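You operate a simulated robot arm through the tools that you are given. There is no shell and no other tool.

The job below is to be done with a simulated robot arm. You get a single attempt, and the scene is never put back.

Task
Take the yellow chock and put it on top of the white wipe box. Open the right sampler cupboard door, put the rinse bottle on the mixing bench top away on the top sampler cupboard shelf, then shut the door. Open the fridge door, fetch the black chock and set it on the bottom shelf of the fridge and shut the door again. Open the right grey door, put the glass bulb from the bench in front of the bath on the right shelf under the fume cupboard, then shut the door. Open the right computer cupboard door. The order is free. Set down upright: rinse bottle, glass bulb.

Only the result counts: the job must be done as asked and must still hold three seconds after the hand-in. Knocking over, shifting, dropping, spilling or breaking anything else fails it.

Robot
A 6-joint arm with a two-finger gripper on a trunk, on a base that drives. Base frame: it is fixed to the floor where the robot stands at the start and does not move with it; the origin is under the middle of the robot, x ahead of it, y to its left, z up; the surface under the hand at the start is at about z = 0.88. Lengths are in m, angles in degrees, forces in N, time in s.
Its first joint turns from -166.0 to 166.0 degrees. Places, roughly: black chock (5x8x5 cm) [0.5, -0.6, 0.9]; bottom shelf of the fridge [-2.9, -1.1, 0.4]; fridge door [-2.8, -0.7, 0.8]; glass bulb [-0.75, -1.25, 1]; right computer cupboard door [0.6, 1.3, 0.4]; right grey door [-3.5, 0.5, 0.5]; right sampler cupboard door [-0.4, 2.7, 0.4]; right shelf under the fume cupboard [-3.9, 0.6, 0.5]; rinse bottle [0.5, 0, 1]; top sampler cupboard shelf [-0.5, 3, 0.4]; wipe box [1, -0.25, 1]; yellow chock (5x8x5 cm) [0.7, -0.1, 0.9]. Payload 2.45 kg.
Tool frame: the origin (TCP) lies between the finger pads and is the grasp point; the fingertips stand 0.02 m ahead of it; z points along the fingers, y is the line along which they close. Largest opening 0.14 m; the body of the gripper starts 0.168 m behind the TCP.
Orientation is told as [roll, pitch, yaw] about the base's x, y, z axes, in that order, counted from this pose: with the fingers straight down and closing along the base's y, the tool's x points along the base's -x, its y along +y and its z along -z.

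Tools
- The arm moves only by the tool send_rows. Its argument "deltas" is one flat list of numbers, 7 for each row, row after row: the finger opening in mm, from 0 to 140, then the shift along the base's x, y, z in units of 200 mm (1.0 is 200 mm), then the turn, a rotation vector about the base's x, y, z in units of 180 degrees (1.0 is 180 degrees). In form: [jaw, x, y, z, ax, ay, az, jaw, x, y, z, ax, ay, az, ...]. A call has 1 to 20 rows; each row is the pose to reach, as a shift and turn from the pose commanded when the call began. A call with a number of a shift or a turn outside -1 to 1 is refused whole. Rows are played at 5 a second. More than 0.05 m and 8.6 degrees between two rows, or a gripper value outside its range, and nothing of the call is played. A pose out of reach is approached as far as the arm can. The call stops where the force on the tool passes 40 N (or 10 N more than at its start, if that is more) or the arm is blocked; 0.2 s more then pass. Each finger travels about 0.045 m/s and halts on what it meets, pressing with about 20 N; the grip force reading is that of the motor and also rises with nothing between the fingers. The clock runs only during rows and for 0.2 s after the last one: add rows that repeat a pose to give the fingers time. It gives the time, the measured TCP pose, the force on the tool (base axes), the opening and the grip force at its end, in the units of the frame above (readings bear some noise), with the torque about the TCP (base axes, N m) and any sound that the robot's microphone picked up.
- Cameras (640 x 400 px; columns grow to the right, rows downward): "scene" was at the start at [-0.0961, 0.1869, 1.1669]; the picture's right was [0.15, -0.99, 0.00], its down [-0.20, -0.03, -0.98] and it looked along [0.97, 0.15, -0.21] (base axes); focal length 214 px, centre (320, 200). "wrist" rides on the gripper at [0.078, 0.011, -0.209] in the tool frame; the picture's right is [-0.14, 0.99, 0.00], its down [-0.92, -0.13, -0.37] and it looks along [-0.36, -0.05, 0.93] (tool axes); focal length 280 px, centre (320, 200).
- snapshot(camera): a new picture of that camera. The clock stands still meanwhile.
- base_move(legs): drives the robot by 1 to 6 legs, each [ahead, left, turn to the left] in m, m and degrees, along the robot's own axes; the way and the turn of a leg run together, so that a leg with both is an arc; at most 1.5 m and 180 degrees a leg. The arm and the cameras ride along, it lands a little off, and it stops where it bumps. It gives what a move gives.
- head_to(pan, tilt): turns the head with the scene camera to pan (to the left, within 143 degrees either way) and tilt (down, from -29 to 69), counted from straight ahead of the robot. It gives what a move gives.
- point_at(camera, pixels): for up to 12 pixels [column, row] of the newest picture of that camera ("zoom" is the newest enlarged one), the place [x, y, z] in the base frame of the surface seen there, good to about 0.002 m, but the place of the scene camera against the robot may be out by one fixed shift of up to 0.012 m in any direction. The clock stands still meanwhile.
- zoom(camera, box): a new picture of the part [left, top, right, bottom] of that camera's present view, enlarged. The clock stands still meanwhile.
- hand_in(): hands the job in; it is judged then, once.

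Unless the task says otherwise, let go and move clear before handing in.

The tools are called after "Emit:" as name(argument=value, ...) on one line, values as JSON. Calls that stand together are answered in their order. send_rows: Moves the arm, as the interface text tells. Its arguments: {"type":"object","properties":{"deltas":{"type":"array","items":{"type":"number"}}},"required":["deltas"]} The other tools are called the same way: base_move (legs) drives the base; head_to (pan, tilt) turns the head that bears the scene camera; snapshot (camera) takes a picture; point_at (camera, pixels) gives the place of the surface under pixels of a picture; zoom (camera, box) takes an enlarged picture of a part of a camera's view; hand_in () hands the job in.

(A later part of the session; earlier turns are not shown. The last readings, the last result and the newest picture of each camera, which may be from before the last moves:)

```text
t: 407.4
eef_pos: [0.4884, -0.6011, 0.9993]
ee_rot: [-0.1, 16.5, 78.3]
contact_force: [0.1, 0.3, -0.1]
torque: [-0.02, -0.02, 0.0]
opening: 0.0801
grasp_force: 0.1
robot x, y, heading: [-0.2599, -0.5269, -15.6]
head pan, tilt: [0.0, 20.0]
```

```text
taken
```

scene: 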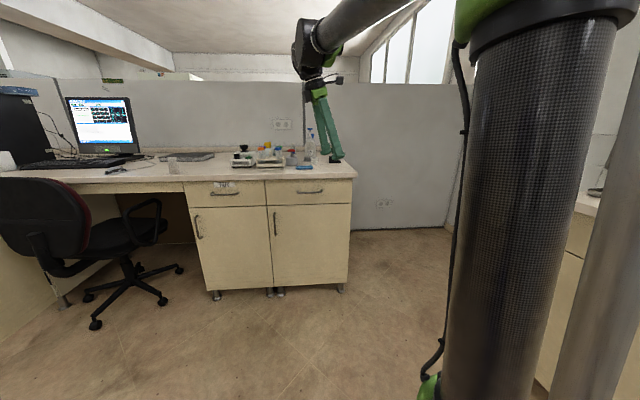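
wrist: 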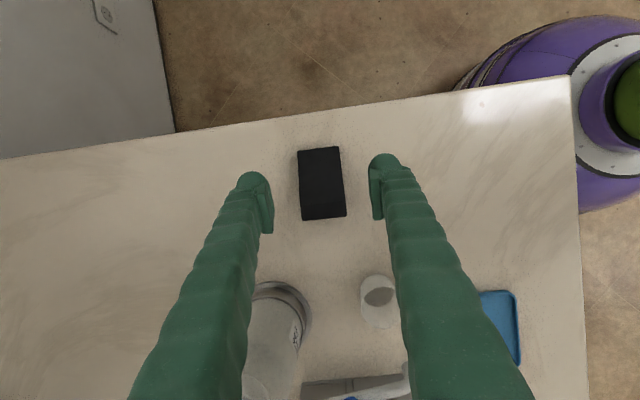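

Aligned. Descending to z≈0.905.

Emit:
send_rows(deltas=[80, 0.003, 0, -0.12, 0, 0, 0, 80, 0.005, 0.002, -0.24, 0, 0, 0, 80, 0.008, 0.004, -0.36, 0, 0, 0, 80, 0.008, 0.006, -0.44, 0, 0, 0, 80, 0.008, 0.006, -0.47, 0, 0, 0])

Emit:
snapshot(camera="wrist")

```text
t: 408.6
eef_pos: [0.4923, -0.5996, 0.9051]
ee_rot: [-0.2, 16.4, 78.3]
contact_force: [-0.2, 0.1, 0.1]
torque: [0.06, 0.02, 0.01]
opening: 0.0799
grasp_force: 0.2
robot x, y, heading: [-0.2577, -0.5257, -15.7]
head pan, tilt: [0.0, 20.0]
```

```text
taken
```

wrist: 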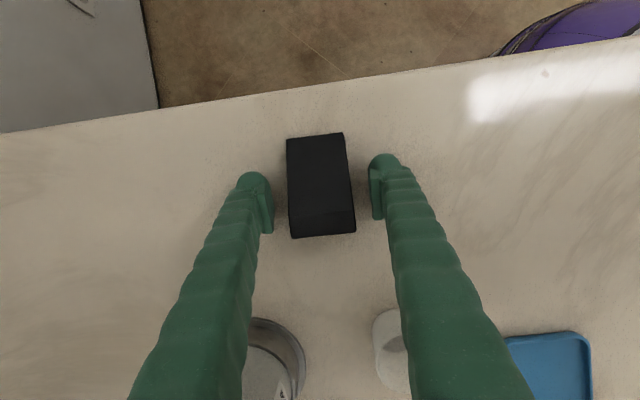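

Straddling the wedge. Closing.

Emit:
send_rows(deltas=[60, 0, 0, 0, 0, 0, 0, 45, 0, 0, 0, 0, 0, 0, 30, 0, 0, 0, 0, 0, 0, 30, 0, 0, 0, 0, 0, 0, 30, 0, 0, 0, 0, 0, 0])

Emit:
snapshot(camera="wrist")

```text
t: 409.9
eef_pos: [0.4926, -0.5999, 0.9058]
ee_rot: [-0.2, 16.5, 78.3]
contact_force: [0.4, -0.2, -0.6]
torque: [-0.03, 0.06, -0.02]
opening: 0.0504
grasp_force: 19.7
robot x, y, heading: [-0.2569, -0.5317, -15.7]
head pan, tilt: [0.0, 20.0]
```

```text
taken
```

wrist: 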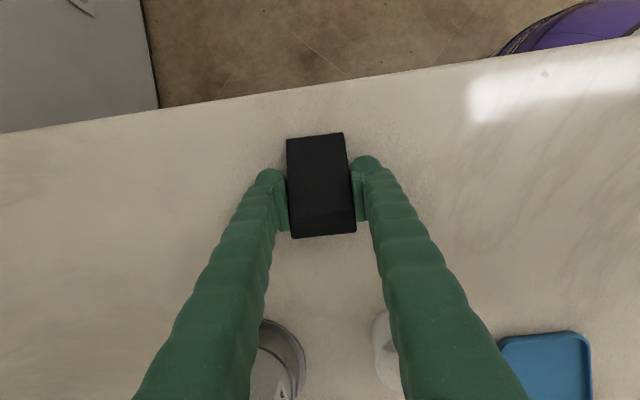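

Gripped (50 mm). Lifting, then moving toward the bench front while turning the wedge by +77°.

Emit:
send_rows(deltas=[30, 0, 0, 0.08, 0, 0, 0, 30, 0, 0, 0.2, 0, 0, 0, 30, 0, 0, 0.32, 0, 0, 0])

Emit:
send_rows(deltas=[30, -0.066, 0.015, 0, 0, 0, 0.0426, 30, -0.133, 0.03, 0, 0, 0, 0.0852, 30, -0.2, 0.045, 0, 0, 0, 0.1278, 30, -0.265, 0.06, 0, 0, 0, 0.1704, 30, -0.332, 0.075, 0, 0, 0, 0.213, 30, -0.398, 0.09, 0, 0, 0, 0.2556, 30, -0.464, 0.105, 0, 0, 0, 0.2982, 30, -0.53, 0.12, 0, 0, 0, 0.3408, 30, -0.6, 0.135, 0, 0, 0, 0.3834, 30, -0.663, 0.15, 0, 0, 0, 0.426])

Emit:
snapshot(camera="wrist")

```text
t: 410.6
eef_pos: [0.4927, -0.5998, 0.9702]
ee_rot: [-0.2, 16.6, 78.4]
contact_force: [-0.9, 0.0, -0.3]
torque: [0.02, -0.02, 0.0]
opening: 0.0504
grasp_force: 20.0
robot x, y, heading: [-0.257, -0.5292, -16.0]
head pan, tilt: [0.0, 20.0]
```

```text
t: 412.9
eef_pos: [0.3574, -0.5467, 0.9678]
ee_rot: [5.8, 20.2, 155.3]
contact_force: [0.5, -0.8, -0.5]
torque: [0.02, 0.0, -0.02]
opening: 0.0504
grasp_force: 20.3
out of reach, approached as far as the arm can: row 6, 7, 8, 9, 10
robot x, y, heading: [-0.2582, -0.5293, -15.7]
head pan, tilt: [0.0, 20.0]
```

```text
taken
```

wrist: 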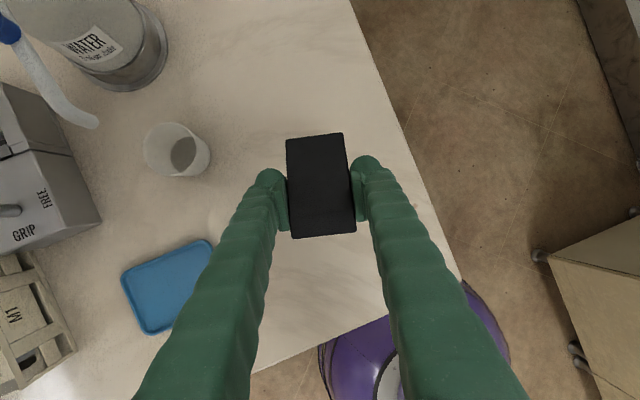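

At that yaw the posture is at its limit (it tilts the wedge). A heading of about -65° was still clean, so I'll turn back ~40° and set it down at that angle instead.

Emit:
send_rows(deltas=[30, 0, -0.02, 0, 0, 0, -0.044, 30, 0, -0.04, 0, 0, 0, -0.088, 30, 0, -0.06, 0, 0, 0, -0.132, 30, 0, -0.08, 0, 0, 0, -0.176, 30, 0, -0.1, 0, 0, 0, -0.222, 30, 0, -0.1, 0, 0, 0, -0.222])

Emit:
snapshot(camera="wrist")

```text
t: 414.2
eef_pos: [0.3563, -0.5668, 0.9683]
ee_rot: [5.9, 20.1, 115.1]
contact_force: [0.9, -0.1, -1.2]
torque: [0.0, 0.0, 0.01]
opening: 0.0505
grasp_force: 20.1
robot x, y, heading: [-0.2605, -0.5291, -15.8]
head pan, tilt: [0.0, 20.0]
```

```text
taken
```

wrist: 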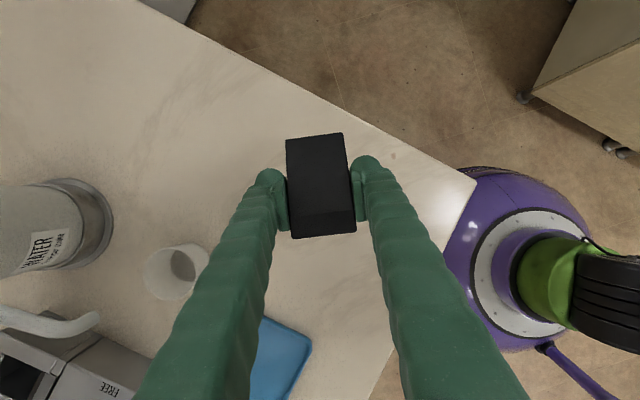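

The tilt got baked in (roll 5.9°, pitch 20°). Correcting back to the grasp attitude (roll 0°, pitch 16.5°).

Emit:
send_rows(deltas=[30, 0, 0, 0, 0.0157, -0.01, 0.0046, 30, 0, 0, 0, 0.0314, -0.02, 0.0093, 30, 0, 0, 0, 0.0314, -0.02, 0.0093])

```text
t: 415.1
eef_pos: [0.3569, -0.5653, 0.9688]
ee_rot: [0.0, 17.0, 115.0]
contact_force: [0.1, 0.2, -1.1]
torque: [-0.02, -0.03, -0.01]
opening: 0.0503
grasp_force: 20.1
robot x, y, heading: [-0.2584, -0.5291, -16.1]
head pan, tilt: [0.0, 20.0]
```

Attitude restored. Lowering to set the wedge down at (0.357,-0.565).

Emit:
send_rows(deltas=[30, 0, 0, -0.1, 0, 0, 0, 30, 0, 0, -0.2, 0, 0, 0, 30, 0, 0, -0.28, 0, 0, 0, 30, 0, 0, -0.3, 0, 0, 0, 30, 0, 0, -0.306, 0, 0, 0, 30, 0, 0, -0.312, 0, 0, 0, 30, 0, 0, -0.312, 0, 0, 0])

```text
t: 416.6
eef_pos: [0.3559, -0.5649, 0.9073]
ee_rot: [0.2, 17.0, 115.0]
contact_force: [0.5, 0.0, -1.9]
torque: [0.02, 0.03, -0.03]
opening: 0.0502
grasp_force: 20.2
robot x, y, heading: [-0.259, -0.5281, -15.8]
head pan, tilt: [0.0, 20.0]
```

Emit:
send_rows(deltas=[30, 0, 0, -0.005, 0, 0, 0, 30, 0, 0, -0.01, 0, 0, 0, 30, 0, 0, -0.01, 0, 0, 0])

```text
t: 417.4
eef_pos: [0.3556, -0.5661, 0.9056]
ee_rot: [0.1, 17.1, 114.9]
contact_force: [1.6, 1.3, 16.5]
torque: [0.47, 0.26, -0.08]
opening: 0.0504
grasp_force: 19.7
robot x, y, heading: [-0.2597, -0.5254, -15.7]
head pan, tilt: [0.0, 20.0]
```

Contact. Opening and rising.

Emit:
send_rows(deltas=[50, 0, 0, 0.005, 0, 0, 0, 60, 0, 0, 0.005, 0, 0, 0, 75, 0, 0, 0.005, 0, 0, 0, 85, 0, 0, 0.005, 0, 0, 0, 85, 0, 0, 0.1, 0, 0, 0, 85, 0, 0, 0.25, 0, 0, 0, 85, 0, 0, 0.42, 0, 0, 0, 85, 0, 0, 0.6, 0, 0, 0, 85, 0, 0, 0.8, 0, 0, 0])

Emit:
snapshot(camera="wrist")

```text
t: 419.4
eef_pos: [0.3558, -0.5677, 1.0654]
ee_rot: [0.1, 17.0, 115.0]
contact_force: [-0.1, -0.3, -0.2]
torque: [0.02, 0.01, -0.02]
opening: 0.0851
grasp_force: 0.1
robot x, y, heading: [-0.2572, -0.5292, -15.6]
head pan, tilt: [0.0, 20.0]
```

```text
taken
```

wrist: 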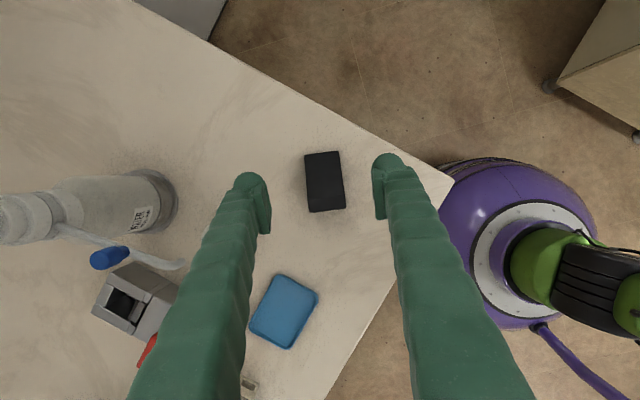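

The wedge lies free with its axis at -65°. Now backing the base away and re-pitching the tool to 25° in free space.

Emit:
base_move(legs=[[-0.45, 0, 0]])

Emit:
send_rows(deltas=[85, 0.02, 0, -0.03, -0.0403, -0.0188, 0, 85, 0.04, 0, -0.06, -0.0805, -0.0376, 0, 85, 0.06, 0, -0.09, -0.1208, -0.0564, 0, 85, 0.08, 0, -0.12, -0.1611, -0.0751, 0, 85, 0.1, 0, -0.15, -0.2013, -0.0939, 0, 85, 0.12, 0, -0.18, -0.2416, -0.1127, 0])

Emit:
send_rows(deltas=[85, 0.02, 0.03, 0, 0, 0, 0.04, 85, 0.04, 0.06, 0, 0, 0, 0.08, 85, 0.06, 0.09, 0, 0, 0, 0.12, 85, 0.08, 0.12, 0, 0, 0, 0.16, 85, 0.1, 0.15, 0, 0, 0, 0.2, 85, 0.1, 0.15, 0, 0, 0, 0.22])

```text
t: 422.2
eef_pos: [-0.0734, -0.4432, 1.0643]
ee_rot: [0.0, 17.0, 115.0]
contact_force: [-0.6, -0.8, 0.3]
torque: [0.02, 0.0, -0.01]
opening: 0.0853
grasp_force: 0.1
robot x, y, heading: [-0.6886, -0.404, -16.1]
head pan, tilt: [0.0, 20.0]
```

```text
t: 423.6
eef_pos: [-0.0491, -0.4448, 1.0287]
ee_rot: [0.2, 65.1, 115.0]
contact_force: [0.0, 0.4, 0.6]
torque: [0.0, -0.02, 0.03]
opening: 0.085
grasp_force: 0.0
robot x, y, heading: [-0.6875, -0.4036, -15.9]
head pan, tilt: [0.0, 20.0]
```

```text
t: 425.0
eef_pos: [-0.0298, -0.4142, 1.0299]
ee_rot: [0.2, 65.0, 154.9]
contact_force: [0.1, -0.4, 0.1]
torque: [-0.01, -0.02, 0.01]
opening: 0.0848
grasp_force: 0.1
robot x, y, heading: [-0.693, -0.4072, -15.7]
head pan, tilt: [0.0, 20.0]
```

Clean 25° pose at heading -25°. Rotating the base -40° and driving to about (-0.21,0.0) to line up with the wedge.

Emit:
base_move(legs=[[0, 0, -40], [-0.0635, 0.627, 0]])

Emit:
snapshot(camera="wrist")

```text
t: 430.3
eef_pos: [0.2905, -0.4306, 1.0283]
ee_rot: [0.2, 65.0, 114.7]
contact_force: [1.0, 0.1, 0.9]
torque: [0.0, 0.02, -0.01]
opening: 0.0853
grasp_force: 0.2
robot x, y, heading: [-0.2099, -0.006, -55.6]
head pan, tilt: [0.0, 20.0]
```

```text
taken
```

wrist: 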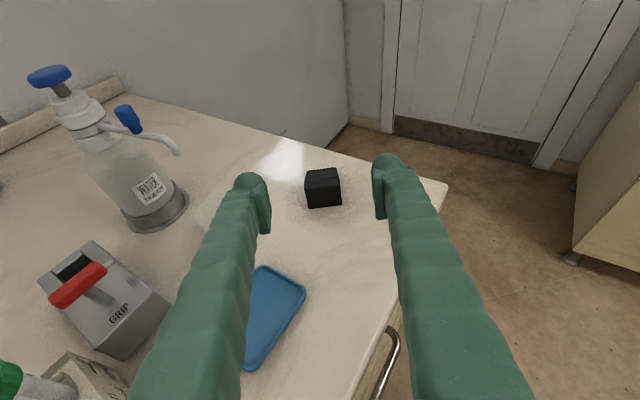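

The wedge's high end faces me at (323,188). Measuring it precisely.

Emit:
point_at(camera="wrist", pixels=[[306, 190], [340, 188], [308, 206], [340, 204], [306, 173], [336, 169], [323, 190], [322, 172]])

Emit:
zoom(camera="wrist", box=[260, 140, 400, 230])

```text
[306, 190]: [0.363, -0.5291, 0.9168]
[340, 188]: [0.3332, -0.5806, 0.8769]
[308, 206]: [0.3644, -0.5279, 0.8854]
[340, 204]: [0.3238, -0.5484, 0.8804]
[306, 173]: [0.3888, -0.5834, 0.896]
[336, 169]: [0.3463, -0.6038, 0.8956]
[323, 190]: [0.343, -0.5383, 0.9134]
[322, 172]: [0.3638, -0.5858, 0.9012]
```

```text
4.44 times, centred on (330, 185) of wrist
```

zoom: 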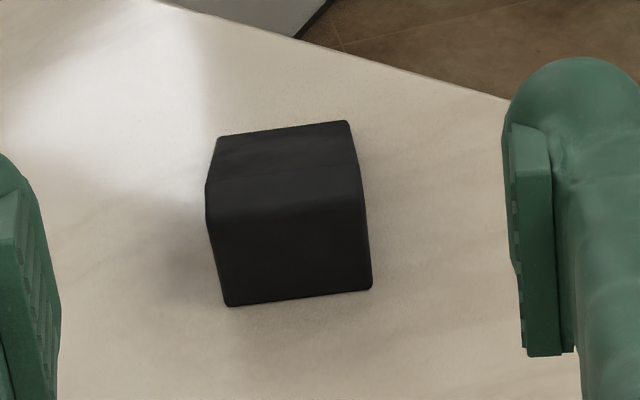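

The wedge is at about (0.362,-0.574). The blue tray lies under the left finger's path, so I need its extent first.

Emit:
point_at(camera="wrist", pixels=[[303, 288], [262, 268], [248, 368], [295, 300], [270, 275], [280, 320], [303, 295]])

```text
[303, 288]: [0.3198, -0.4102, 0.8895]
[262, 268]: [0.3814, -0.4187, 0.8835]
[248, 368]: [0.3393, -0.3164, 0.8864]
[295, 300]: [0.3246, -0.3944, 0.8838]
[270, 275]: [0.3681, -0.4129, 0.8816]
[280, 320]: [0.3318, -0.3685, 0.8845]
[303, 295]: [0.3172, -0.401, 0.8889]
```

The tray's edge is at y≈-0.415. I'll move past it at height first, then descend at (0.314,-0.479), in front of the wedge.

Emit:
send_rows(deltas=[85, 0.06, -0.12, 0, 0, 0, 0, 85, 0.1175, -0.242, -0.05, 0, 0, 0, 85, 0.1175, -0.242, -0.2, 0, 0, 0, 85, 0.1175, -0.242, -0.38, 0, 0, 0, 85, 0.1175, -0.242, -0.53, 0, 0, 0, 85, 0.1175, -0.242, -0.6165, 0, 0, 0])

Emit:
snapshot(camera="wrist")

```text
t: 431.7
eef_pos: [0.3135, -0.4786, 0.9037]
ee_rot: [0.1, 65.0, 114.8]
contact_force: [0.2, 0.0, 0.3]
torque: [0.02, -0.03, -0.01]
opening: 0.0849
grasp_force: 0.0
robot x, y, heading: [-0.213, 0.0002, -55.9]
head pan, tilt: [0.0, 20.0]
```

```text
taken
```

wrist: 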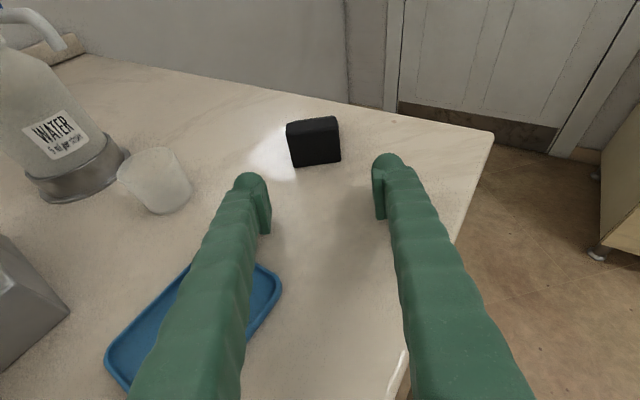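

Clear of the tray. Advancing to straddle the wedge.

Emit:
send_rows(deltas=[85, 0.05, -0.1, 0.005, 0, 0, 0, 85, 0.1, -0.2, 0.005, 0, 0, 0, 85, 0.15, -0.3, 0.005, 0, 0, 0, 85, 0.19, -0.38, 0.005, 0, 0, 0, 85, 0.22, -0.432, 0.005, 0, 0, 0])

Emit:
snapshot(camera="wrist")

```text
t: 432.9
eef_pos: [0.3559, -0.5652, 0.9081]
ee_rot: [0.0, 65.0, 114.7]
contact_force: [-0.6, -0.8, -0.2]
torque: [0.0, 0.02, 0.02]
opening: 0.0849
grasp_force: 0.1
robot x, y, heading: [-0.2105, -0.0021, -55.6]
head pan, tilt: [0.0, 20.0]
```

```text
taken
```

wrist: 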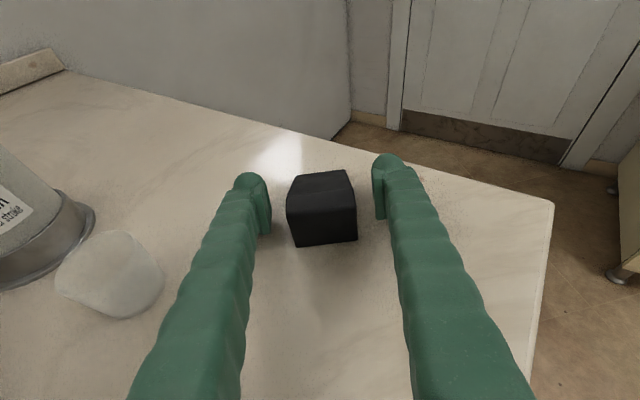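

Wedge is between the pads. Closing.

Emit:
send_rows(deltas=[65, 0, 0, 0, 0, 0, 0, 45, 0, 0, 0, 0, 0, 0, 30, 0, 0, 0, 0, 0, 0, 30, 0, 0, 0, 0, 0, 0, 30, 0, 0, 0, 0, 0, 0])

Emit:
send_rows(deltas=[30, 0, 0, 0.08, 0, 0, 0, 30, 0, 0, 0.2, 0, 0, 0, 30, 0, 0, 0.35, 0, 0, 0, 30, 0, 0, 0.5, 0, 0, 0])

Emit:
snapshot(camera="wrist")

```text
t: 434.1
eef_pos: [0.356, -0.5648, 0.9066]
ee_rot: [0.1, 65.0, 114.7]
contact_force: [-2.2, -0.6, 1.6]
torque: [0.01, 0.0, 0.02]
opening: 0.0504
grasp_force: 20.2
robot x, y, heading: [-0.2122, -0.0045, -55.6]
head pan, tilt: [0.0, 20.0]
```

```text
t: 435.1
eef_pos: [0.3576, -0.5669, 1.0061]
ee_rot: [0.1, 64.9, 114.8]
contact_force: [-0.1, -0.4, -1.4]
torque: [0.01, -0.02, 0.02]
opening: 0.0502
grasp_force: 20.0
robot x, y, heading: [-0.2122, -0.0028, -55.8]
head pan, tilt: [0.0, 20.0]
```

```text
taken
```

wrist: 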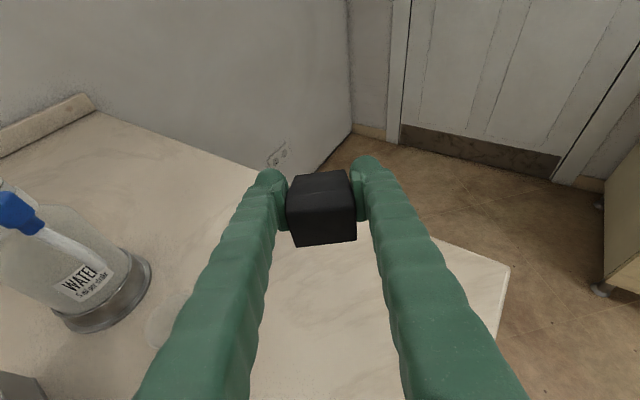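

Wedge lifted level (bottom ≈ 30 mm below TCP). Retracting the arm, then driving back to the open fridge.

Emit:
send_rows(deltas=[30, -0.13, 0.125, 0.03, 0, 0, 0, 30, -0.26, 0.25, 0.06, 0, 0, 0, 30, -0.4, 0.38, 0.1, 0, 0, 0, 30, -0.53, 0.5, 0.13, 0, 0, 0, 30, -0.64, 0.61, 0.15, 0, 0, 0])

Emit:
base_move(legs=[[-0.3, 0, 0], [0, 0, -124]])

Emit:
snapshot(camera="scene")

```text
t: 436.3
eef_pos: [0.2297, -0.443, 1.0367]
ee_rot: [0.1, 65.0, 114.8]
contact_force: [0.0, 0.3, -1.4]
torque: [0.01, 0.04, -0.02]
opening: 0.0505
grasp_force: 20.3
robot x, y, heading: [-0.2092, 0.0008, -55.8]
head pan, tilt: [0.0, 20.0]
```

```text
t: 443.5
eef_pos: [-0.9907, 0.1152, 1.0361]
ee_rot: [0.2, 64.9, -8.6]
contact_force: [-0.6, 0.2, -1.6]
torque: [0.0, -0.01, 0.0]
opening: 0.0506
grasp_force: 19.7
robot x, y, heading: [-0.375, 0.2372, -179.1]
head pan, tilt: [0.0, 20.0]
```

```text
taken
```

scene: 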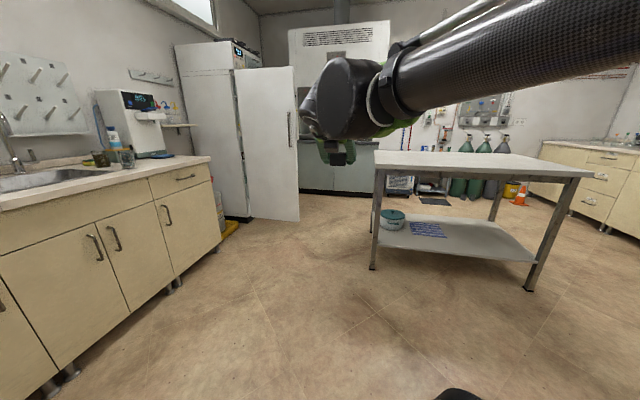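

On the way. Driving through the corridor to (-2.6,0.16).

Emit:
base_move(legs=[[0.532, 0.429, 0], [0.898, -0.114, 0], [0.3965, -0.226, 0], [0.399, -0.046, 0]])

Emit:
snapshot(camera="wrist")

Emit:
snapshot(camera="scene")

```text
t: 456.0
eef_pos: [-3.2105, 0.0026, 1.0367]
ee_rot: [0.1, 65.0, -7.7]
contact_force: [0.0, -0.5, -1.8]
torque: [0.01, -0.02, 0.01]
opening: 0.0504
grasp_force: 20.7
robot x, y, heading: [-2.6002, 0.1348, -178.2]
head pan, tilt: [0.0, 20.0]
```

```text
taken
```

wrist: 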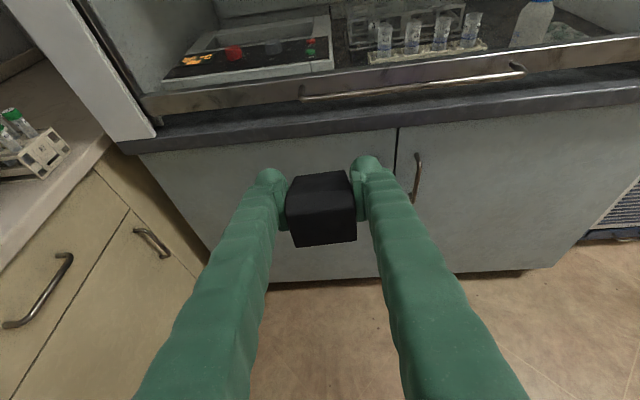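

```text
taken
```

scene: 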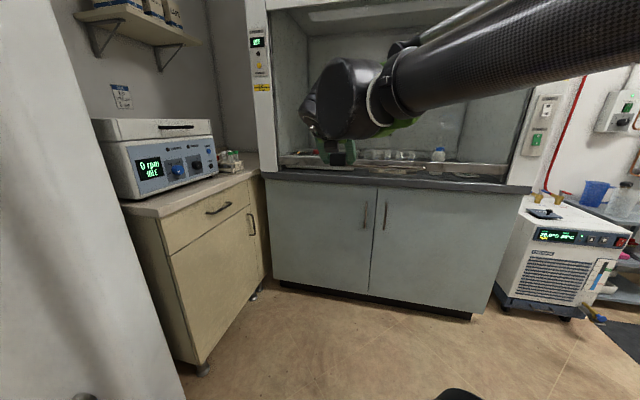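

The white panel at the left of the scene view makes me want to check the fridge door state. Panning the head left.

Emit:
head_to(pan=55, tilt=20)

Emit:
snapshot(camera="scene")

```text
t: 457.2
eef_pos: [-3.2105, 0.0022, 1.0361]
ee_rot: [0.2, 64.9, -7.6]
contact_force: [-0.1, -0.6, -1.6]
torque: [0.0, -0.03, -0.01]
opening: 0.0506
grasp_force: 19.9
robot x, y, heading: [-2.6028, 0.1374, -178.0]
head pan, tilt: [55.0, 20.0]
```

```text
taken
```

scene: 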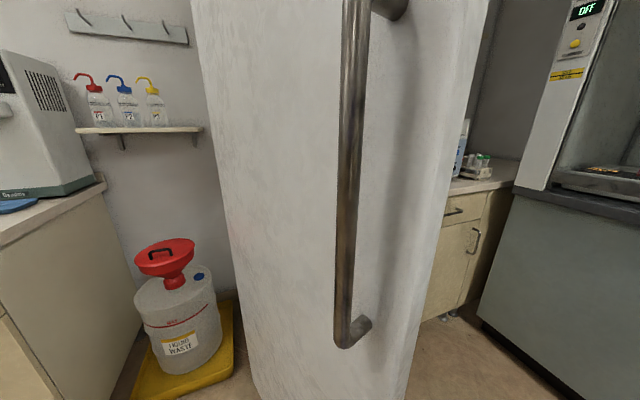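

The fridge door has swung partly back. Measuring its face to get the angle.

Emit:
point_at(camera="scene", pixels=[[230, 100], [300, 200], [420, 100], [450, 60], [430, 250], [400, 380], [355, 150], [350, 320], [245, 300], [280, 350]])

```text
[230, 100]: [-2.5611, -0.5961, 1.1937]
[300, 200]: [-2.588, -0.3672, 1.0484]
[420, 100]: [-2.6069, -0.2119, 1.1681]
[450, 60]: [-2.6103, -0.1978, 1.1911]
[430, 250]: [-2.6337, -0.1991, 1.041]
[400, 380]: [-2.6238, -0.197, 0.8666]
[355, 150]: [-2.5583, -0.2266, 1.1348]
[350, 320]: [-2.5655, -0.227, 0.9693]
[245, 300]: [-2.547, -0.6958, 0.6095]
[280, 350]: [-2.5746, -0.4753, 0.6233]
```

The bump had nudged the fridge door to ~71° open. I'll push it wider again using the outer side of the left finger (wedge stays gripped). First re-positioning the base.

Emit:
base_move(legs=[[0, 0, 50], [-0.1017, -0.3295, 0]])

Emit:
head_to(pan=10, tilt=20)

Emit:
snapshot(camera="scene")

Emit:
snapshot(camera="wrist")

```text
t: 459.7
eef_pos: [-2.9208, -0.3977, 1.0354]
ee_rot: [0.0, 64.9, 38.9]
contact_force: [0.3, 0.4, -1.0]
torque: [-0.03, 0.02, 0.0]
opening: 0.0506
grasp_force: 19.8
robot x, y, heading: [-2.5986, 0.1353, -131.5]
head pan, tilt: [55.0, 20.0]
stopped in leg 1: the robot was blocked; the commanded pose is now the measured one
```

```text
t: 460.8
eef_pos: [-2.9192, -0.398, 1.036]
ee_rot: [0.1, 65.0, 39.0]
contact_force: [-0.6, -0.1, -1.4]
torque: [-0.01, -0.02, -0.01]
opening: 0.0501
grasp_force: 20.1
robot x, y, heading: [-2.6011, 0.1377, -131.2]
head pan, tilt: [10.0, 20.0]
```

```text
taken
```

scene: 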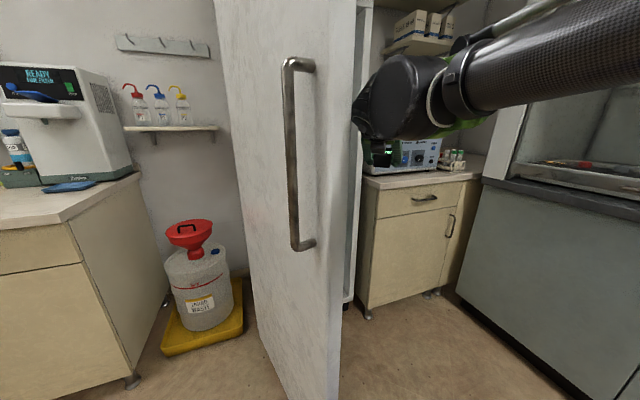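

```text
taken
```

wrist: 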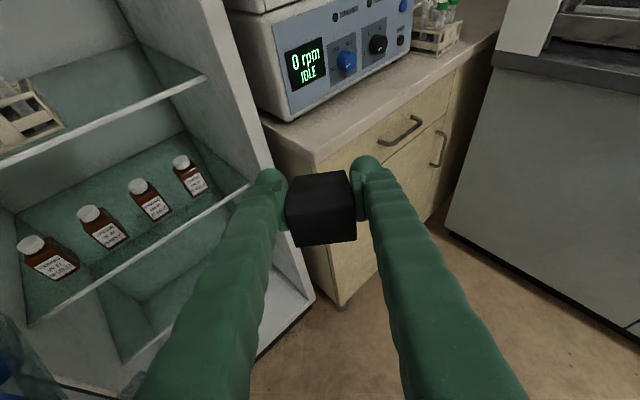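

The wrist touched the fridge door's free edge from inside. Rotating back a few degrees and sliding away north-west.

Emit:
base_move(legs=[[0, 0, -5], [-0.0527, -0.3425, 0]])

Emit:
snapshot(camera="scene")

Emit:
point_at(camera="scene", pixels=[[320, 200], [200, 200], [260, 100], [290, 250]])

```text
t: 463.6
eef_pos: [-3.1629, -0.0843, 1.0353]
ee_rot: [0.1, 65.0, 34.0]
contact_force: [-0.1, -0.4, -0.5]
torque: [0.02, 0.0, -0.01]
opening: 0.0505
grasp_force: 19.6
robot x, y, heading: [-2.7981, 0.4219, -136.2]
head pan, tilt: [10.0, 20.0]
```

```text
taken
```

scene: 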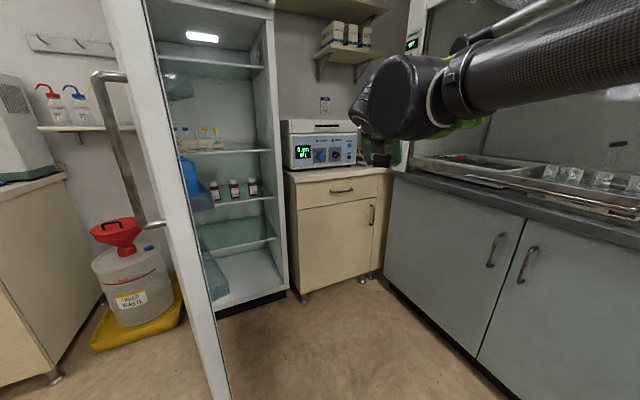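

```text
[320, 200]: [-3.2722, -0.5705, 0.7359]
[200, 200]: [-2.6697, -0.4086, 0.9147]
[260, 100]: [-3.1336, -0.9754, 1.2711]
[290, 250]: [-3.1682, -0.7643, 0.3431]
```

Now the fridge interior and door's edge are visible. Measuring the door's edge and bins.

Emit:
point_at(camera="scene", pixels=[[160, 150], [195, 300], [172, 120], [205, 275], [178, 85], [190, 170], [200, 190], [215, 275], [140, 80], [225, 380]])

Emit:
zoom(camera="scene", box=[100, 40, 320, 320])

```text
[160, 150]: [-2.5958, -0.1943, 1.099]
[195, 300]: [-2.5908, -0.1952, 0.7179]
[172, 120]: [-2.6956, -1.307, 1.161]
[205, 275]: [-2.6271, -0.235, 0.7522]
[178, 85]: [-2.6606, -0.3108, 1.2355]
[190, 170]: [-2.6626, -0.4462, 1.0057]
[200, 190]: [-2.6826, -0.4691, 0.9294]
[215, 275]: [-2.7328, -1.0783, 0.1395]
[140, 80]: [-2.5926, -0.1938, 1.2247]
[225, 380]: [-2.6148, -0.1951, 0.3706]
```

```text
1.43 times, centred on (210, 180) of scene
```

zoom: 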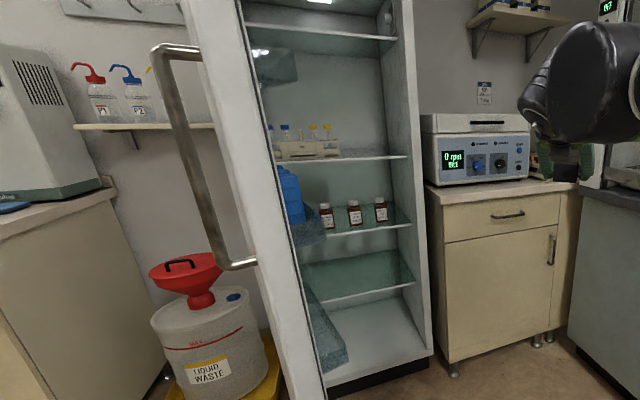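

The door is at ~75°, bins only reach x≈-2.70. Rotating the base so the hand comes beside the door's free edge from inside.

Emit:
base_move(legs=[[0, 0, 34]])

Emit:
snapshot(camera="wrist")

Emit:
snapshot(camera="scene")

```text
t: 465.6
eef_pos: [-2.8198, -0.2031, 1.0359]
ee_rot: [0.1, 65.1, 67.9]
contact_force: [-0.6, 0.0, -0.6]
torque: [0.0, 0.02, 0.01]
opening: 0.0505
grasp_force: 20.3
robot x, y, heading: [-2.799, 0.4225, -102.4]
head pan, tilt: [10.0, 20.0]
```

```text
taken
```

wrist: 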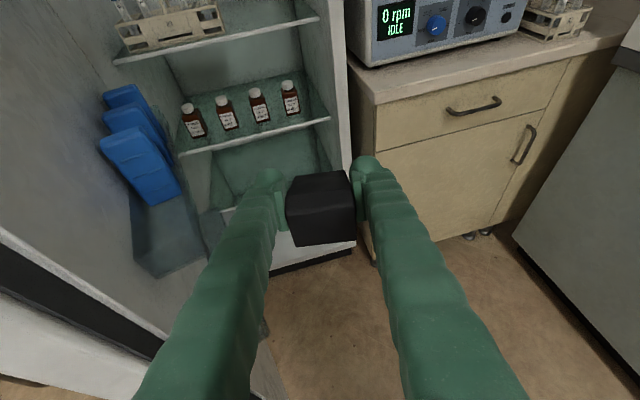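

```text
taken
```

scene: 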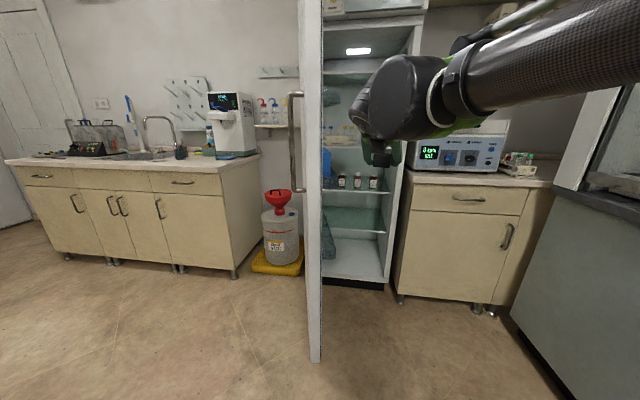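

Pushing plan: raise slightly, overlap the finger with the door's edge and move east slowly.

Emit:
send_rows(deltas=[30, 0.03, -0.07, 0.12, 0, 0, 0, 30, 0.07, -0.14, 0.24, 0, 0, 0, 30, 0.1, -0.21, 0.37, 0, 0, 0, 30, 0.2, -0.21, 0.37, 0, 0, 0, 30, 0.3, -0.21, 0.37, 0, 0, 0, 30, 0.4, -0.21, 0.37, 0, 0, 0, 30, 0.5, -0.21, 0.37, 0, 0, 0, 30, 0.57, -0.21, 0.37, 0, 0, 0, 30, 0.63, -0.21, 0.37, 0, 0, 0, 30, 0.69, -0.21, 0.37, 0, 0, 0, 30, 0.75, -0.21, 0.37, 0, 0, 0, 30, 0.81, -0.21, 0.37, 0, 0, 0, 30, 0.87, -0.21, 0.37, 0, 0, 0, 30, 0.93, -0.21, 0.37, 0, 0, 0, 30, 0.99, -0.21, 0.37, 0, 0, 0])

Emit:
snapshot(camera="wrist")

Emit:
snapshot(camera="scene")

```text
t: 468.8
eef_pos: [-2.6225, -0.2451, 1.1101]
ee_rot: [0.1, 65.0, 67.9]
contact_force: [-0.6, 0.1, -1.4]
torque: [0.0, 0.01, 0.01]
opening: 0.0506
grasp_force: 20.3
robot x, y, heading: [-2.8008, 0.4212, -102.5]
head pan, tilt: [10.0, 20.0]
```

```text
taken
```

wrist: 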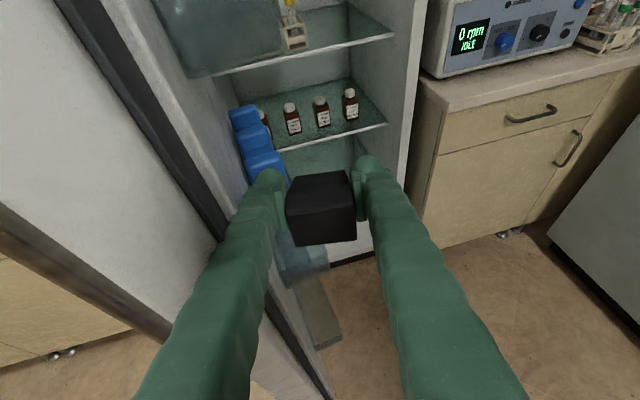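

```text
taken
```

scene: 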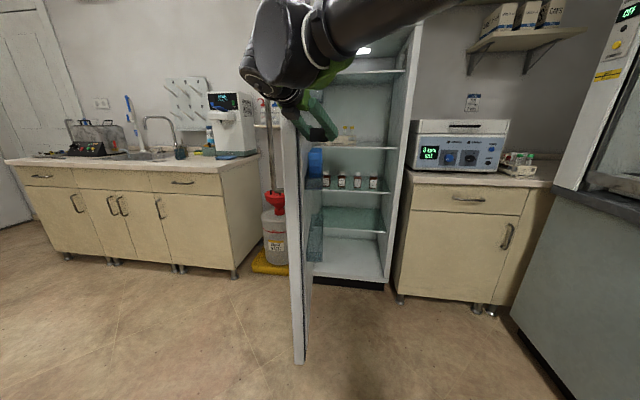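

It's moving the door without much force. Continuing east.

Emit:
send_rows(deltas=[30, 0.06, 0, 0, 0, 0, 0, 30, 0.12, 0, 0, 0, 0, 0, 30, 0.18, 0, 0, 0, 0, 0, 30, 0.24, 0, 0, 0, 0, 0, 30, 0.3, 0, 0, 0, 0, 0, 30, 0.36, 0, 0, 0, 0, 0, 30, 0.42, 0, 0, 0, 0, 0, 30, 0.48, 0, 0, 0, 0, 0, 30, 0.54, 0, 0, 0, 0, 0, 30, 0.6, 0.005, 0, 0, 0, 0, 30, 0.66, 0.01, 0, 0, 0, 0, 30, 0.72, 0.015, 0, 0, 0, 0, 30, 0.78, 0.02, 0, 0, 0, 0])

Emit:
snapshot(camera="scene")

Emit:
snapshot(camera="wrist")

```text
t: 471.6
eef_pos: [-2.4657, -0.2429, 1.1087]
ee_rot: [0.1, 64.9, 67.9]
contact_force: [0.4, 0.4, -1.0]
torque: [0.0, -0.03, 0.04]
opening: 0.0504
grasp_force: 20.6
robot x, y, heading: [-2.7976, 0.4209, -102.4]
head pan, tilt: [10.0, 20.0]
```

```text
taken
```

scene: 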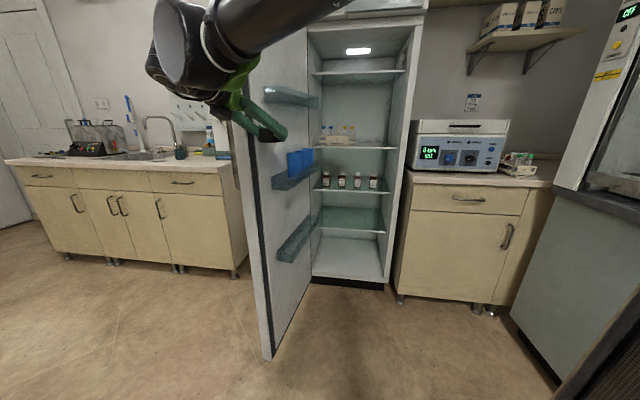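

```text
taken
```

wrist: 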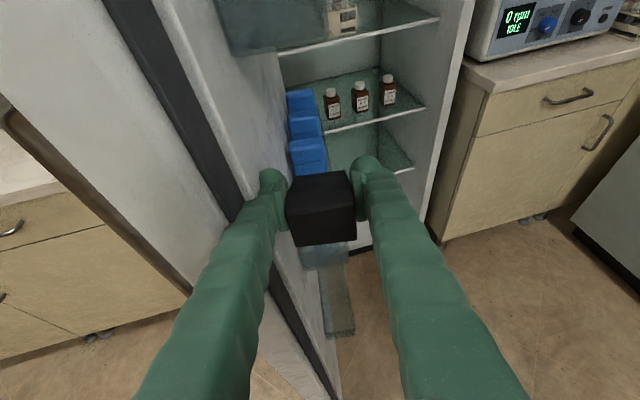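

Emit:
point_at(camera="scene", pixels=[[268, 350], [250, 220], [275, 230], [300, 240], [290, 330], [280, 160], [290, 250], [280, 95]])

```text
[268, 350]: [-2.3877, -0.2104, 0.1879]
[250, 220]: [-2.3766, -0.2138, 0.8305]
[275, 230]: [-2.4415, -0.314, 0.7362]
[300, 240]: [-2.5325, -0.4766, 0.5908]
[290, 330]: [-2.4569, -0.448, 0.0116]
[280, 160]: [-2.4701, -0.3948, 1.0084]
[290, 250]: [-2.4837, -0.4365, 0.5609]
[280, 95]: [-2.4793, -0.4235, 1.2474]
```

The door is back to ~95° open. Retracting the hand west, away from the door, then lining up with the shelf.

Emit:
send_rows(deltas=[30, -0.2, 0.03, -0.02, 0, 0, 0, 30, -0.4, 0.06, -0.04, 0, 0, 0, 30, -0.6, 0.09, -0.06, 0, 0, 0, 30, -0.8, 0.12, -0.1, 0, 0, 0, 30, -1, 0.15, -0.15, 0, 0, 0])

Emit:
send_rows(deltas=[30, -0.2, 0.01, -0.03, 0, 0, 0.008, 30, -0.4, 0.02, -0.06, 0, 0, 0.016, 30, -0.6, 0.03, -0.1, 0, 0, 0.024, 30, -0.8, 0.03, -0.13, 0, 0, 0.032, 30, -1, 0.03, -0.16, 0, 0, 0.04])

Emit:
snapshot(camera="wrist")

```text
t: 472.8
eef_pos: [-2.6644, -0.2133, 1.0778]
ee_rot: [0.1, 65.0, 68.0]
contact_force: [0.5, 0.0, -0.7]
torque: [0.04, 0.0, -0.04]
opening: 0.0506
grasp_force: 19.8
robot x, y, heading: [-2.7973, 0.4201, -102.4]
head pan, tilt: [10.0, 20.0]
```

```text
t: 474.0
eef_pos: [-2.8653, -0.2041, 1.0469]
ee_rot: [-0.1, 65.0, 75.0]
contact_force: [-0.4, 0.5, -1.8]
torque: [0.04, 0.02, 0.03]
opening: 0.0502
grasp_force: 20.3
robot x, y, heading: [-2.7963, 0.4213, -102.7]
head pan, tilt: [10.0, 20.0]
```

```text
taken
```

wrist: 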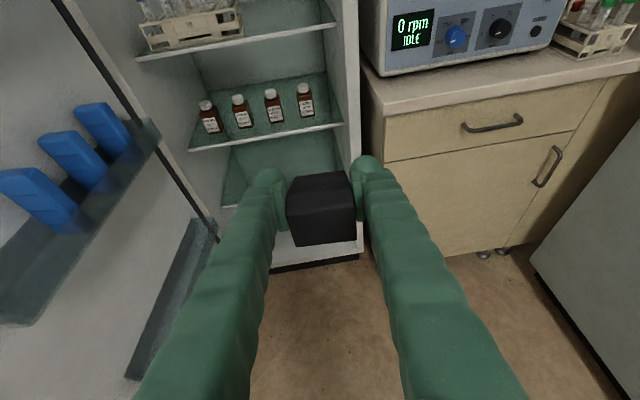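

Ready. Driving 0.3 m forward toward the fridge with the hand high, then I'll lower in front of it.

Emit:
base_move(legs=[[0.29, 0, 0]])

Emit:
snapshot(camera="wrist")

Emit:
snapshot(camera="scene")

```text
t: 476.0
eef_pos: [-2.9307, -0.4817, 1.0476]
ee_rot: [0.1, 65.0, 74.8]
contact_force: [-0.6, -1.0, -0.7]
torque: [0.01, 0.01, 0.02]
opening: 0.0504
grasp_force: 20.2
robot x, y, heading: [-2.8614, 0.1403, -102.7]
head pan, tilt: [10.0, 20.0]
```

```text
taken
```

wrist: 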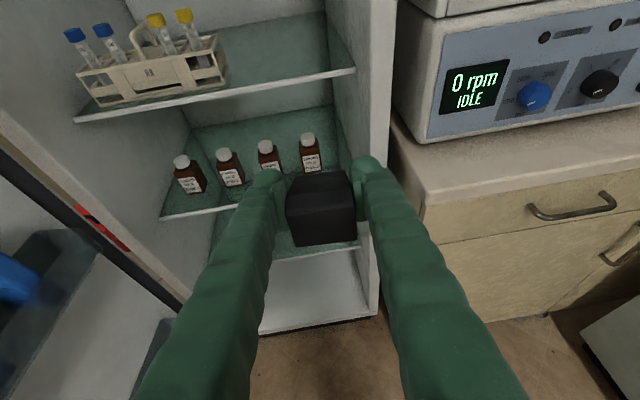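

```text
taken
```

scene: 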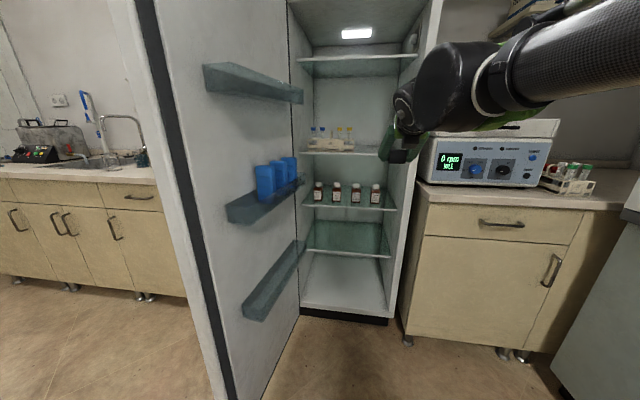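

The shelf stack is clear: brown bottles on the second, empty lowest glass shelf below. Measuring rails.

Emit:
point_at(camera="wrist", pixels=[[190, 213], [220, 208], [310, 252], [350, 245], [374, 260], [378, 200], [290, 322], [120, 110], [345, 72], [370, 150]])

Emit:
point_at(camera="scene", pixels=[[320, 250], [350, 254], [385, 258], [320, 205], [395, 210], [310, 249], [393, 180], [385, 290]])

```text
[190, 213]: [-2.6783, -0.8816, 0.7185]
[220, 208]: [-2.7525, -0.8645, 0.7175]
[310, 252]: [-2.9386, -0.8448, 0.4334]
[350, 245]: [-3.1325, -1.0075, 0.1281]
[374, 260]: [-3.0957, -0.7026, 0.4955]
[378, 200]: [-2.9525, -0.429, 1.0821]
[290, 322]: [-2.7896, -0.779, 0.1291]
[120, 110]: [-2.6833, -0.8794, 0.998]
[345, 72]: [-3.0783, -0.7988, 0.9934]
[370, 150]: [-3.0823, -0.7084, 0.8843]
```

```text
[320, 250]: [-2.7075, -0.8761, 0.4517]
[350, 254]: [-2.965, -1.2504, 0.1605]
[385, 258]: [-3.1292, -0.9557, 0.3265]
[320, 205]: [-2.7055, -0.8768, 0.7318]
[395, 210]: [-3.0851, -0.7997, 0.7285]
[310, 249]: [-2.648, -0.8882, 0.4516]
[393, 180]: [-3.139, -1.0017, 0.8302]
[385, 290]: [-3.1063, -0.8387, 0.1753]
```

Lowest shelf rail at z≈0.433 (y≈-0.845), next one at 0.7175. Lowering in front of the fridge.

Emit:
send_rows(deltas=[30, 0.01, -0.018, -0.2, 0, 0, 0, 30, 0.02, -0.036, -0.4, 0, 0, 0, 30, 0.03, -0.054, -0.6, 0, 0, 0, 30, 0.04, -0.072, -0.8, 0, 0, 0, 30, 0.053, -0.09, -0.99, 0, 0, 0])

Emit:
send_rows(deltas=[30, 0.01, -0.05, -0.2, 0, 0, 0, 30, 0.02, -0.1, -0.4, 0, 0, 0, 30, 0.03, -0.15, -0.6, 0, 0, 0, 30, 0.035, -0.2, -0.75, 0, 0, 0, 30, 0.04, -0.27, -0.9, 0, 0, 0, 30, 0.05, -0.37, -1, 0, 0, 0])

Emit:
snapshot(camera="wrist")

```text
t: 477.2
eef_pos: [-2.917, -0.5011, 0.8486]
ee_rot: [0.1, 65.0, 74.8]
contact_force: [0.7, -0.3, -1.5]
torque: [-0.06, 0.0, -0.01]
opening: 0.0502
grasp_force: 20.1
robot x, y, heading: [-2.8625, 0.1401, -102.8]
head pan, tilt: [10.0, 20.0]
```

```text
t: 478.6
eef_pos: [-2.9098, -0.574, 0.65]
ee_rot: [0.1, 64.9, 74.8]
contact_force: [-0.2, 0.0, -1.5]
torque: [-0.05, -0.02, 0.0]
opening: 0.0506
grasp_force: 19.3
robot x, y, heading: [-2.861, 0.1418, -102.9]
head pan, tilt: [10.0, 20.0]
```

```text
taken
```

wrist: 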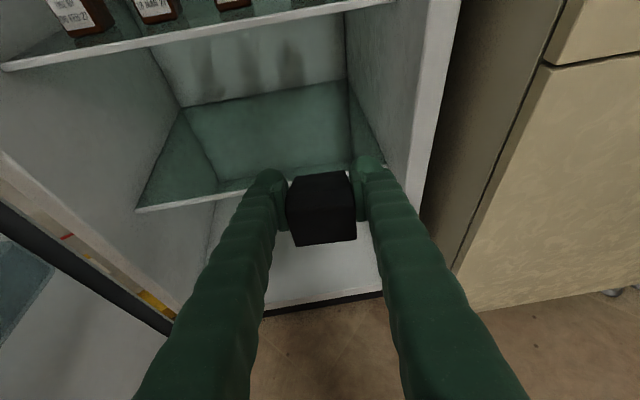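

Level with the opening above the lowest shelf. Moving in while lowering.

Emit:
send_rows(deltas=[30, 0.015, -0.11, -0.07, 0, 0, 0, 30, 0.03, -0.22, -0.14, 0, 0, 0, 30, 0.05, -0.35, -0.21, 0, 0, 0, 30, 0.065, -0.5, -0.28, 0, 0, 0, 30, 0.075, -0.65, -0.34, 0, 0, 0, 30, 0.09, -0.8, -0.4, 0, 0, 0, 30, 0.1, -0.93, -0.45, 0, 0, 0])

Emit:
snapshot(camera="wrist")

```text
t: 480.2
eef_pos: [-2.8892, -0.7625, 0.5589]
ee_rot: [0.2, 65.1, 74.8]
contact_force: [0.1, 0.4, -0.8]
torque: [-0.01, -0.01, -0.01]
opening: 0.0505
grasp_force: 20.1
robot x, y, heading: [-2.8583, 0.1452, -102.9]
head pan, tilt: [10.0, 20.0]
```

```text
taken
```

wrist: 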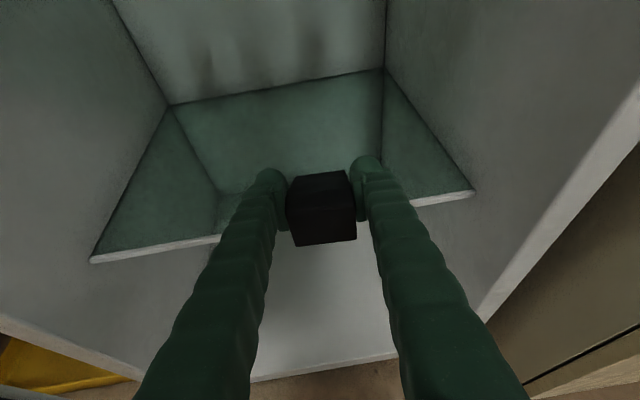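

Centred on the lowest shelf. Continuing in to y≈-0.96.

Emit:
send_rows(deltas=[30, 0, -0.13, -0.05, 0, 0, 0, 30, 0.01, -0.27, -0.1, 0, 0, 0, 30, 0.015, -0.41, -0.15, 0, 0, 0, 30, 0.02, -0.54, -0.195, 0, 0, 0, 30, 0.02, -0.7, -0.24, 0, 0, 0, 30, 0.02, -0.85, -0.28, 0, 0, 0, 30, 0.02, -1, -0.32, 0, 0, 0])

Emit:
snapshot(camera="wrist")

```text
t: 481.8
eef_pos: [-2.8865, -0.9609, 0.4957]
ee_rot: [0.1, 64.9, 74.8]
contact_force: [-0.1, 0.1, -1.4]
torque: [0.02, 0.03, -0.01]
opening: 0.0504
grasp_force: 20.6
robot x, y, heading: [-2.8627, 0.1428, -102.9]
head pan, tilt: [10.0, 20.0]
```

```text
taken
```

wrist: 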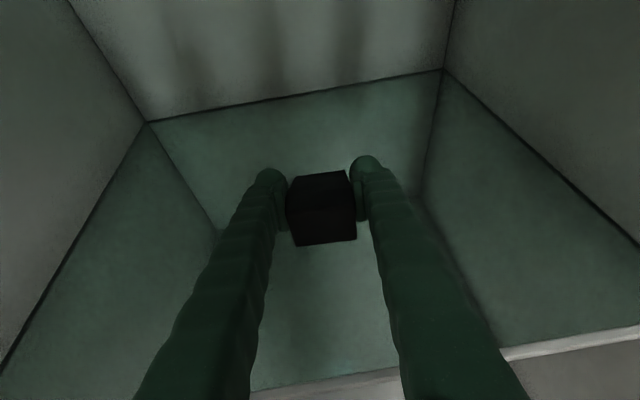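

Over the glass shelf. Lowering gently to contact.

Emit:
send_rows(deltas=[30, 0, 0, -0.04, 0, 0, 0, 30, 0, 0, -0.08, 0, 0, 0, 30, 0, 0, -0.1, 0, 0, 0, 30, 0, 0, -0.1, 0, 0, 0])

Emit:
send_rows(deltas=[30, 0, 0, -0.008, 0, 0, 0, 30, 0, 0, -0.016, 0, 0, 0, 30, 0, 0, -0.016, 0, 0, 0])

```text
t: 482.8
eef_pos: [-2.8866, -0.9618, 0.4748]
ee_rot: [0.1, 65.1, 74.8]
contact_force: [-1.1, 0.2, -1.2]
torque: [-0.03, 0.03, 0.01]
opening: 0.0504
grasp_force: 20.4
robot x, y, heading: [-2.8642, 0.1404, -102.9]
head pan, tilt: [10.0, 20.0]
```

```text
t: 483.6
eef_pos: [-2.8865, -0.9613, 0.4716]
ee_rot: [0.1, 65.0, 74.8]
contact_force: [0.6, -0.7, -1.3]
torque: [0.04, -0.03, 0.02]
opening: 0.0502
grasp_force: 20.5
robot x, y, heading: [-2.8654, 0.1418, -103.0]
head pan, tilt: [10.0, 20.0]
```

Emit:
send_rows(deltas=[30, 0, 0, -0.008, 0, 0, 0, 30, 0, 0, -0.008, 0, 0, 0])

Emit:
send_rows(deltas=[30, 0, 0, -0.008, 0, 0, 0, 30, 0, 0, -0.008, 0, 0, 0])

```text
t: 484.2
eef_pos: [-2.8868, -0.9592, 0.4699]
ee_rot: [0.1, 65.1, 74.8]
contact_force: [-0.3, 0.4, -1.2]
torque: [-0.02, 0.0, -0.02]
opening: 0.0505
grasp_force: 20.2
robot x, y, heading: [-2.8598, 0.1396, -102.9]
head pan, tilt: [10.0, 20.0]
```

```text
t: 484.8
eef_pos: [-2.8873, -0.9605, 0.4694]
ee_rot: [0.1, 65.0, 74.8]
contact_force: [0.6, 0.4, 0.3]
torque: [0.0, 0.01, -0.02]
opening: 0.0506
grasp_force: 20.0
robot x, y, heading: [-2.8628, 0.1426, -103.0]
head pan, tilt: [10.0, 20.0]
```

Weight has been taken up (force from -1.2 to +0.3 N). One more millimetre to confirm, then release.

Emit:
send_rows(deltas=[30, 0, 0, -0.005, 0, 0, 0, 30, 0, 0, -0.005, 0, 0, 0])

Emit:
send_rows(deltas=[50, 0, 0, 0, 0, 0, 0, 56, 0, 0, 0, 0, 0, 0, 66, 0, 0, 0, 0, 0, 0, 80, 0, 0, 0, 0, 0, 0, 80, 0, 0, 0, 0, 0, 0])

Emit:
snapshot(camera="wrist")

```text
t: 485.4
eef_pos: [-2.8868, -0.9605, 0.4681]
ee_rot: [0.1, 65.0, 74.9]
contact_force: [1.6, 3.6, 7.7]
torque: [-0.3, 0.2, 0.0]
opening: 0.0502
grasp_force: 19.7
robot x, y, heading: [-2.8591, 0.1458, -102.8]
head pan, tilt: [10.0, 20.0]
```

```text
t: 486.6
eef_pos: [-2.8875, -0.9609, 0.468]
ee_rot: [0.1, 64.9, 74.8]
contact_force: [-0.2, -0.1, 1.0]
torque: [0.02, 0.0, -0.01]
opening: 0.0802
grasp_force: 0.1
robot x, y, heading: [-2.8628, 0.1423, -102.9]
head pan, tilt: [10.0, 20.0]
```

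```text
taken
```

wrist: 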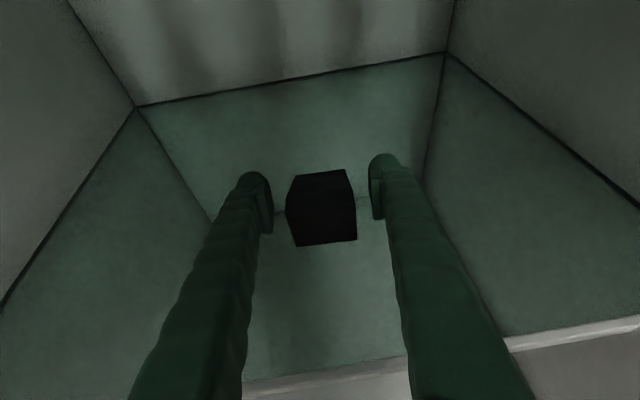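

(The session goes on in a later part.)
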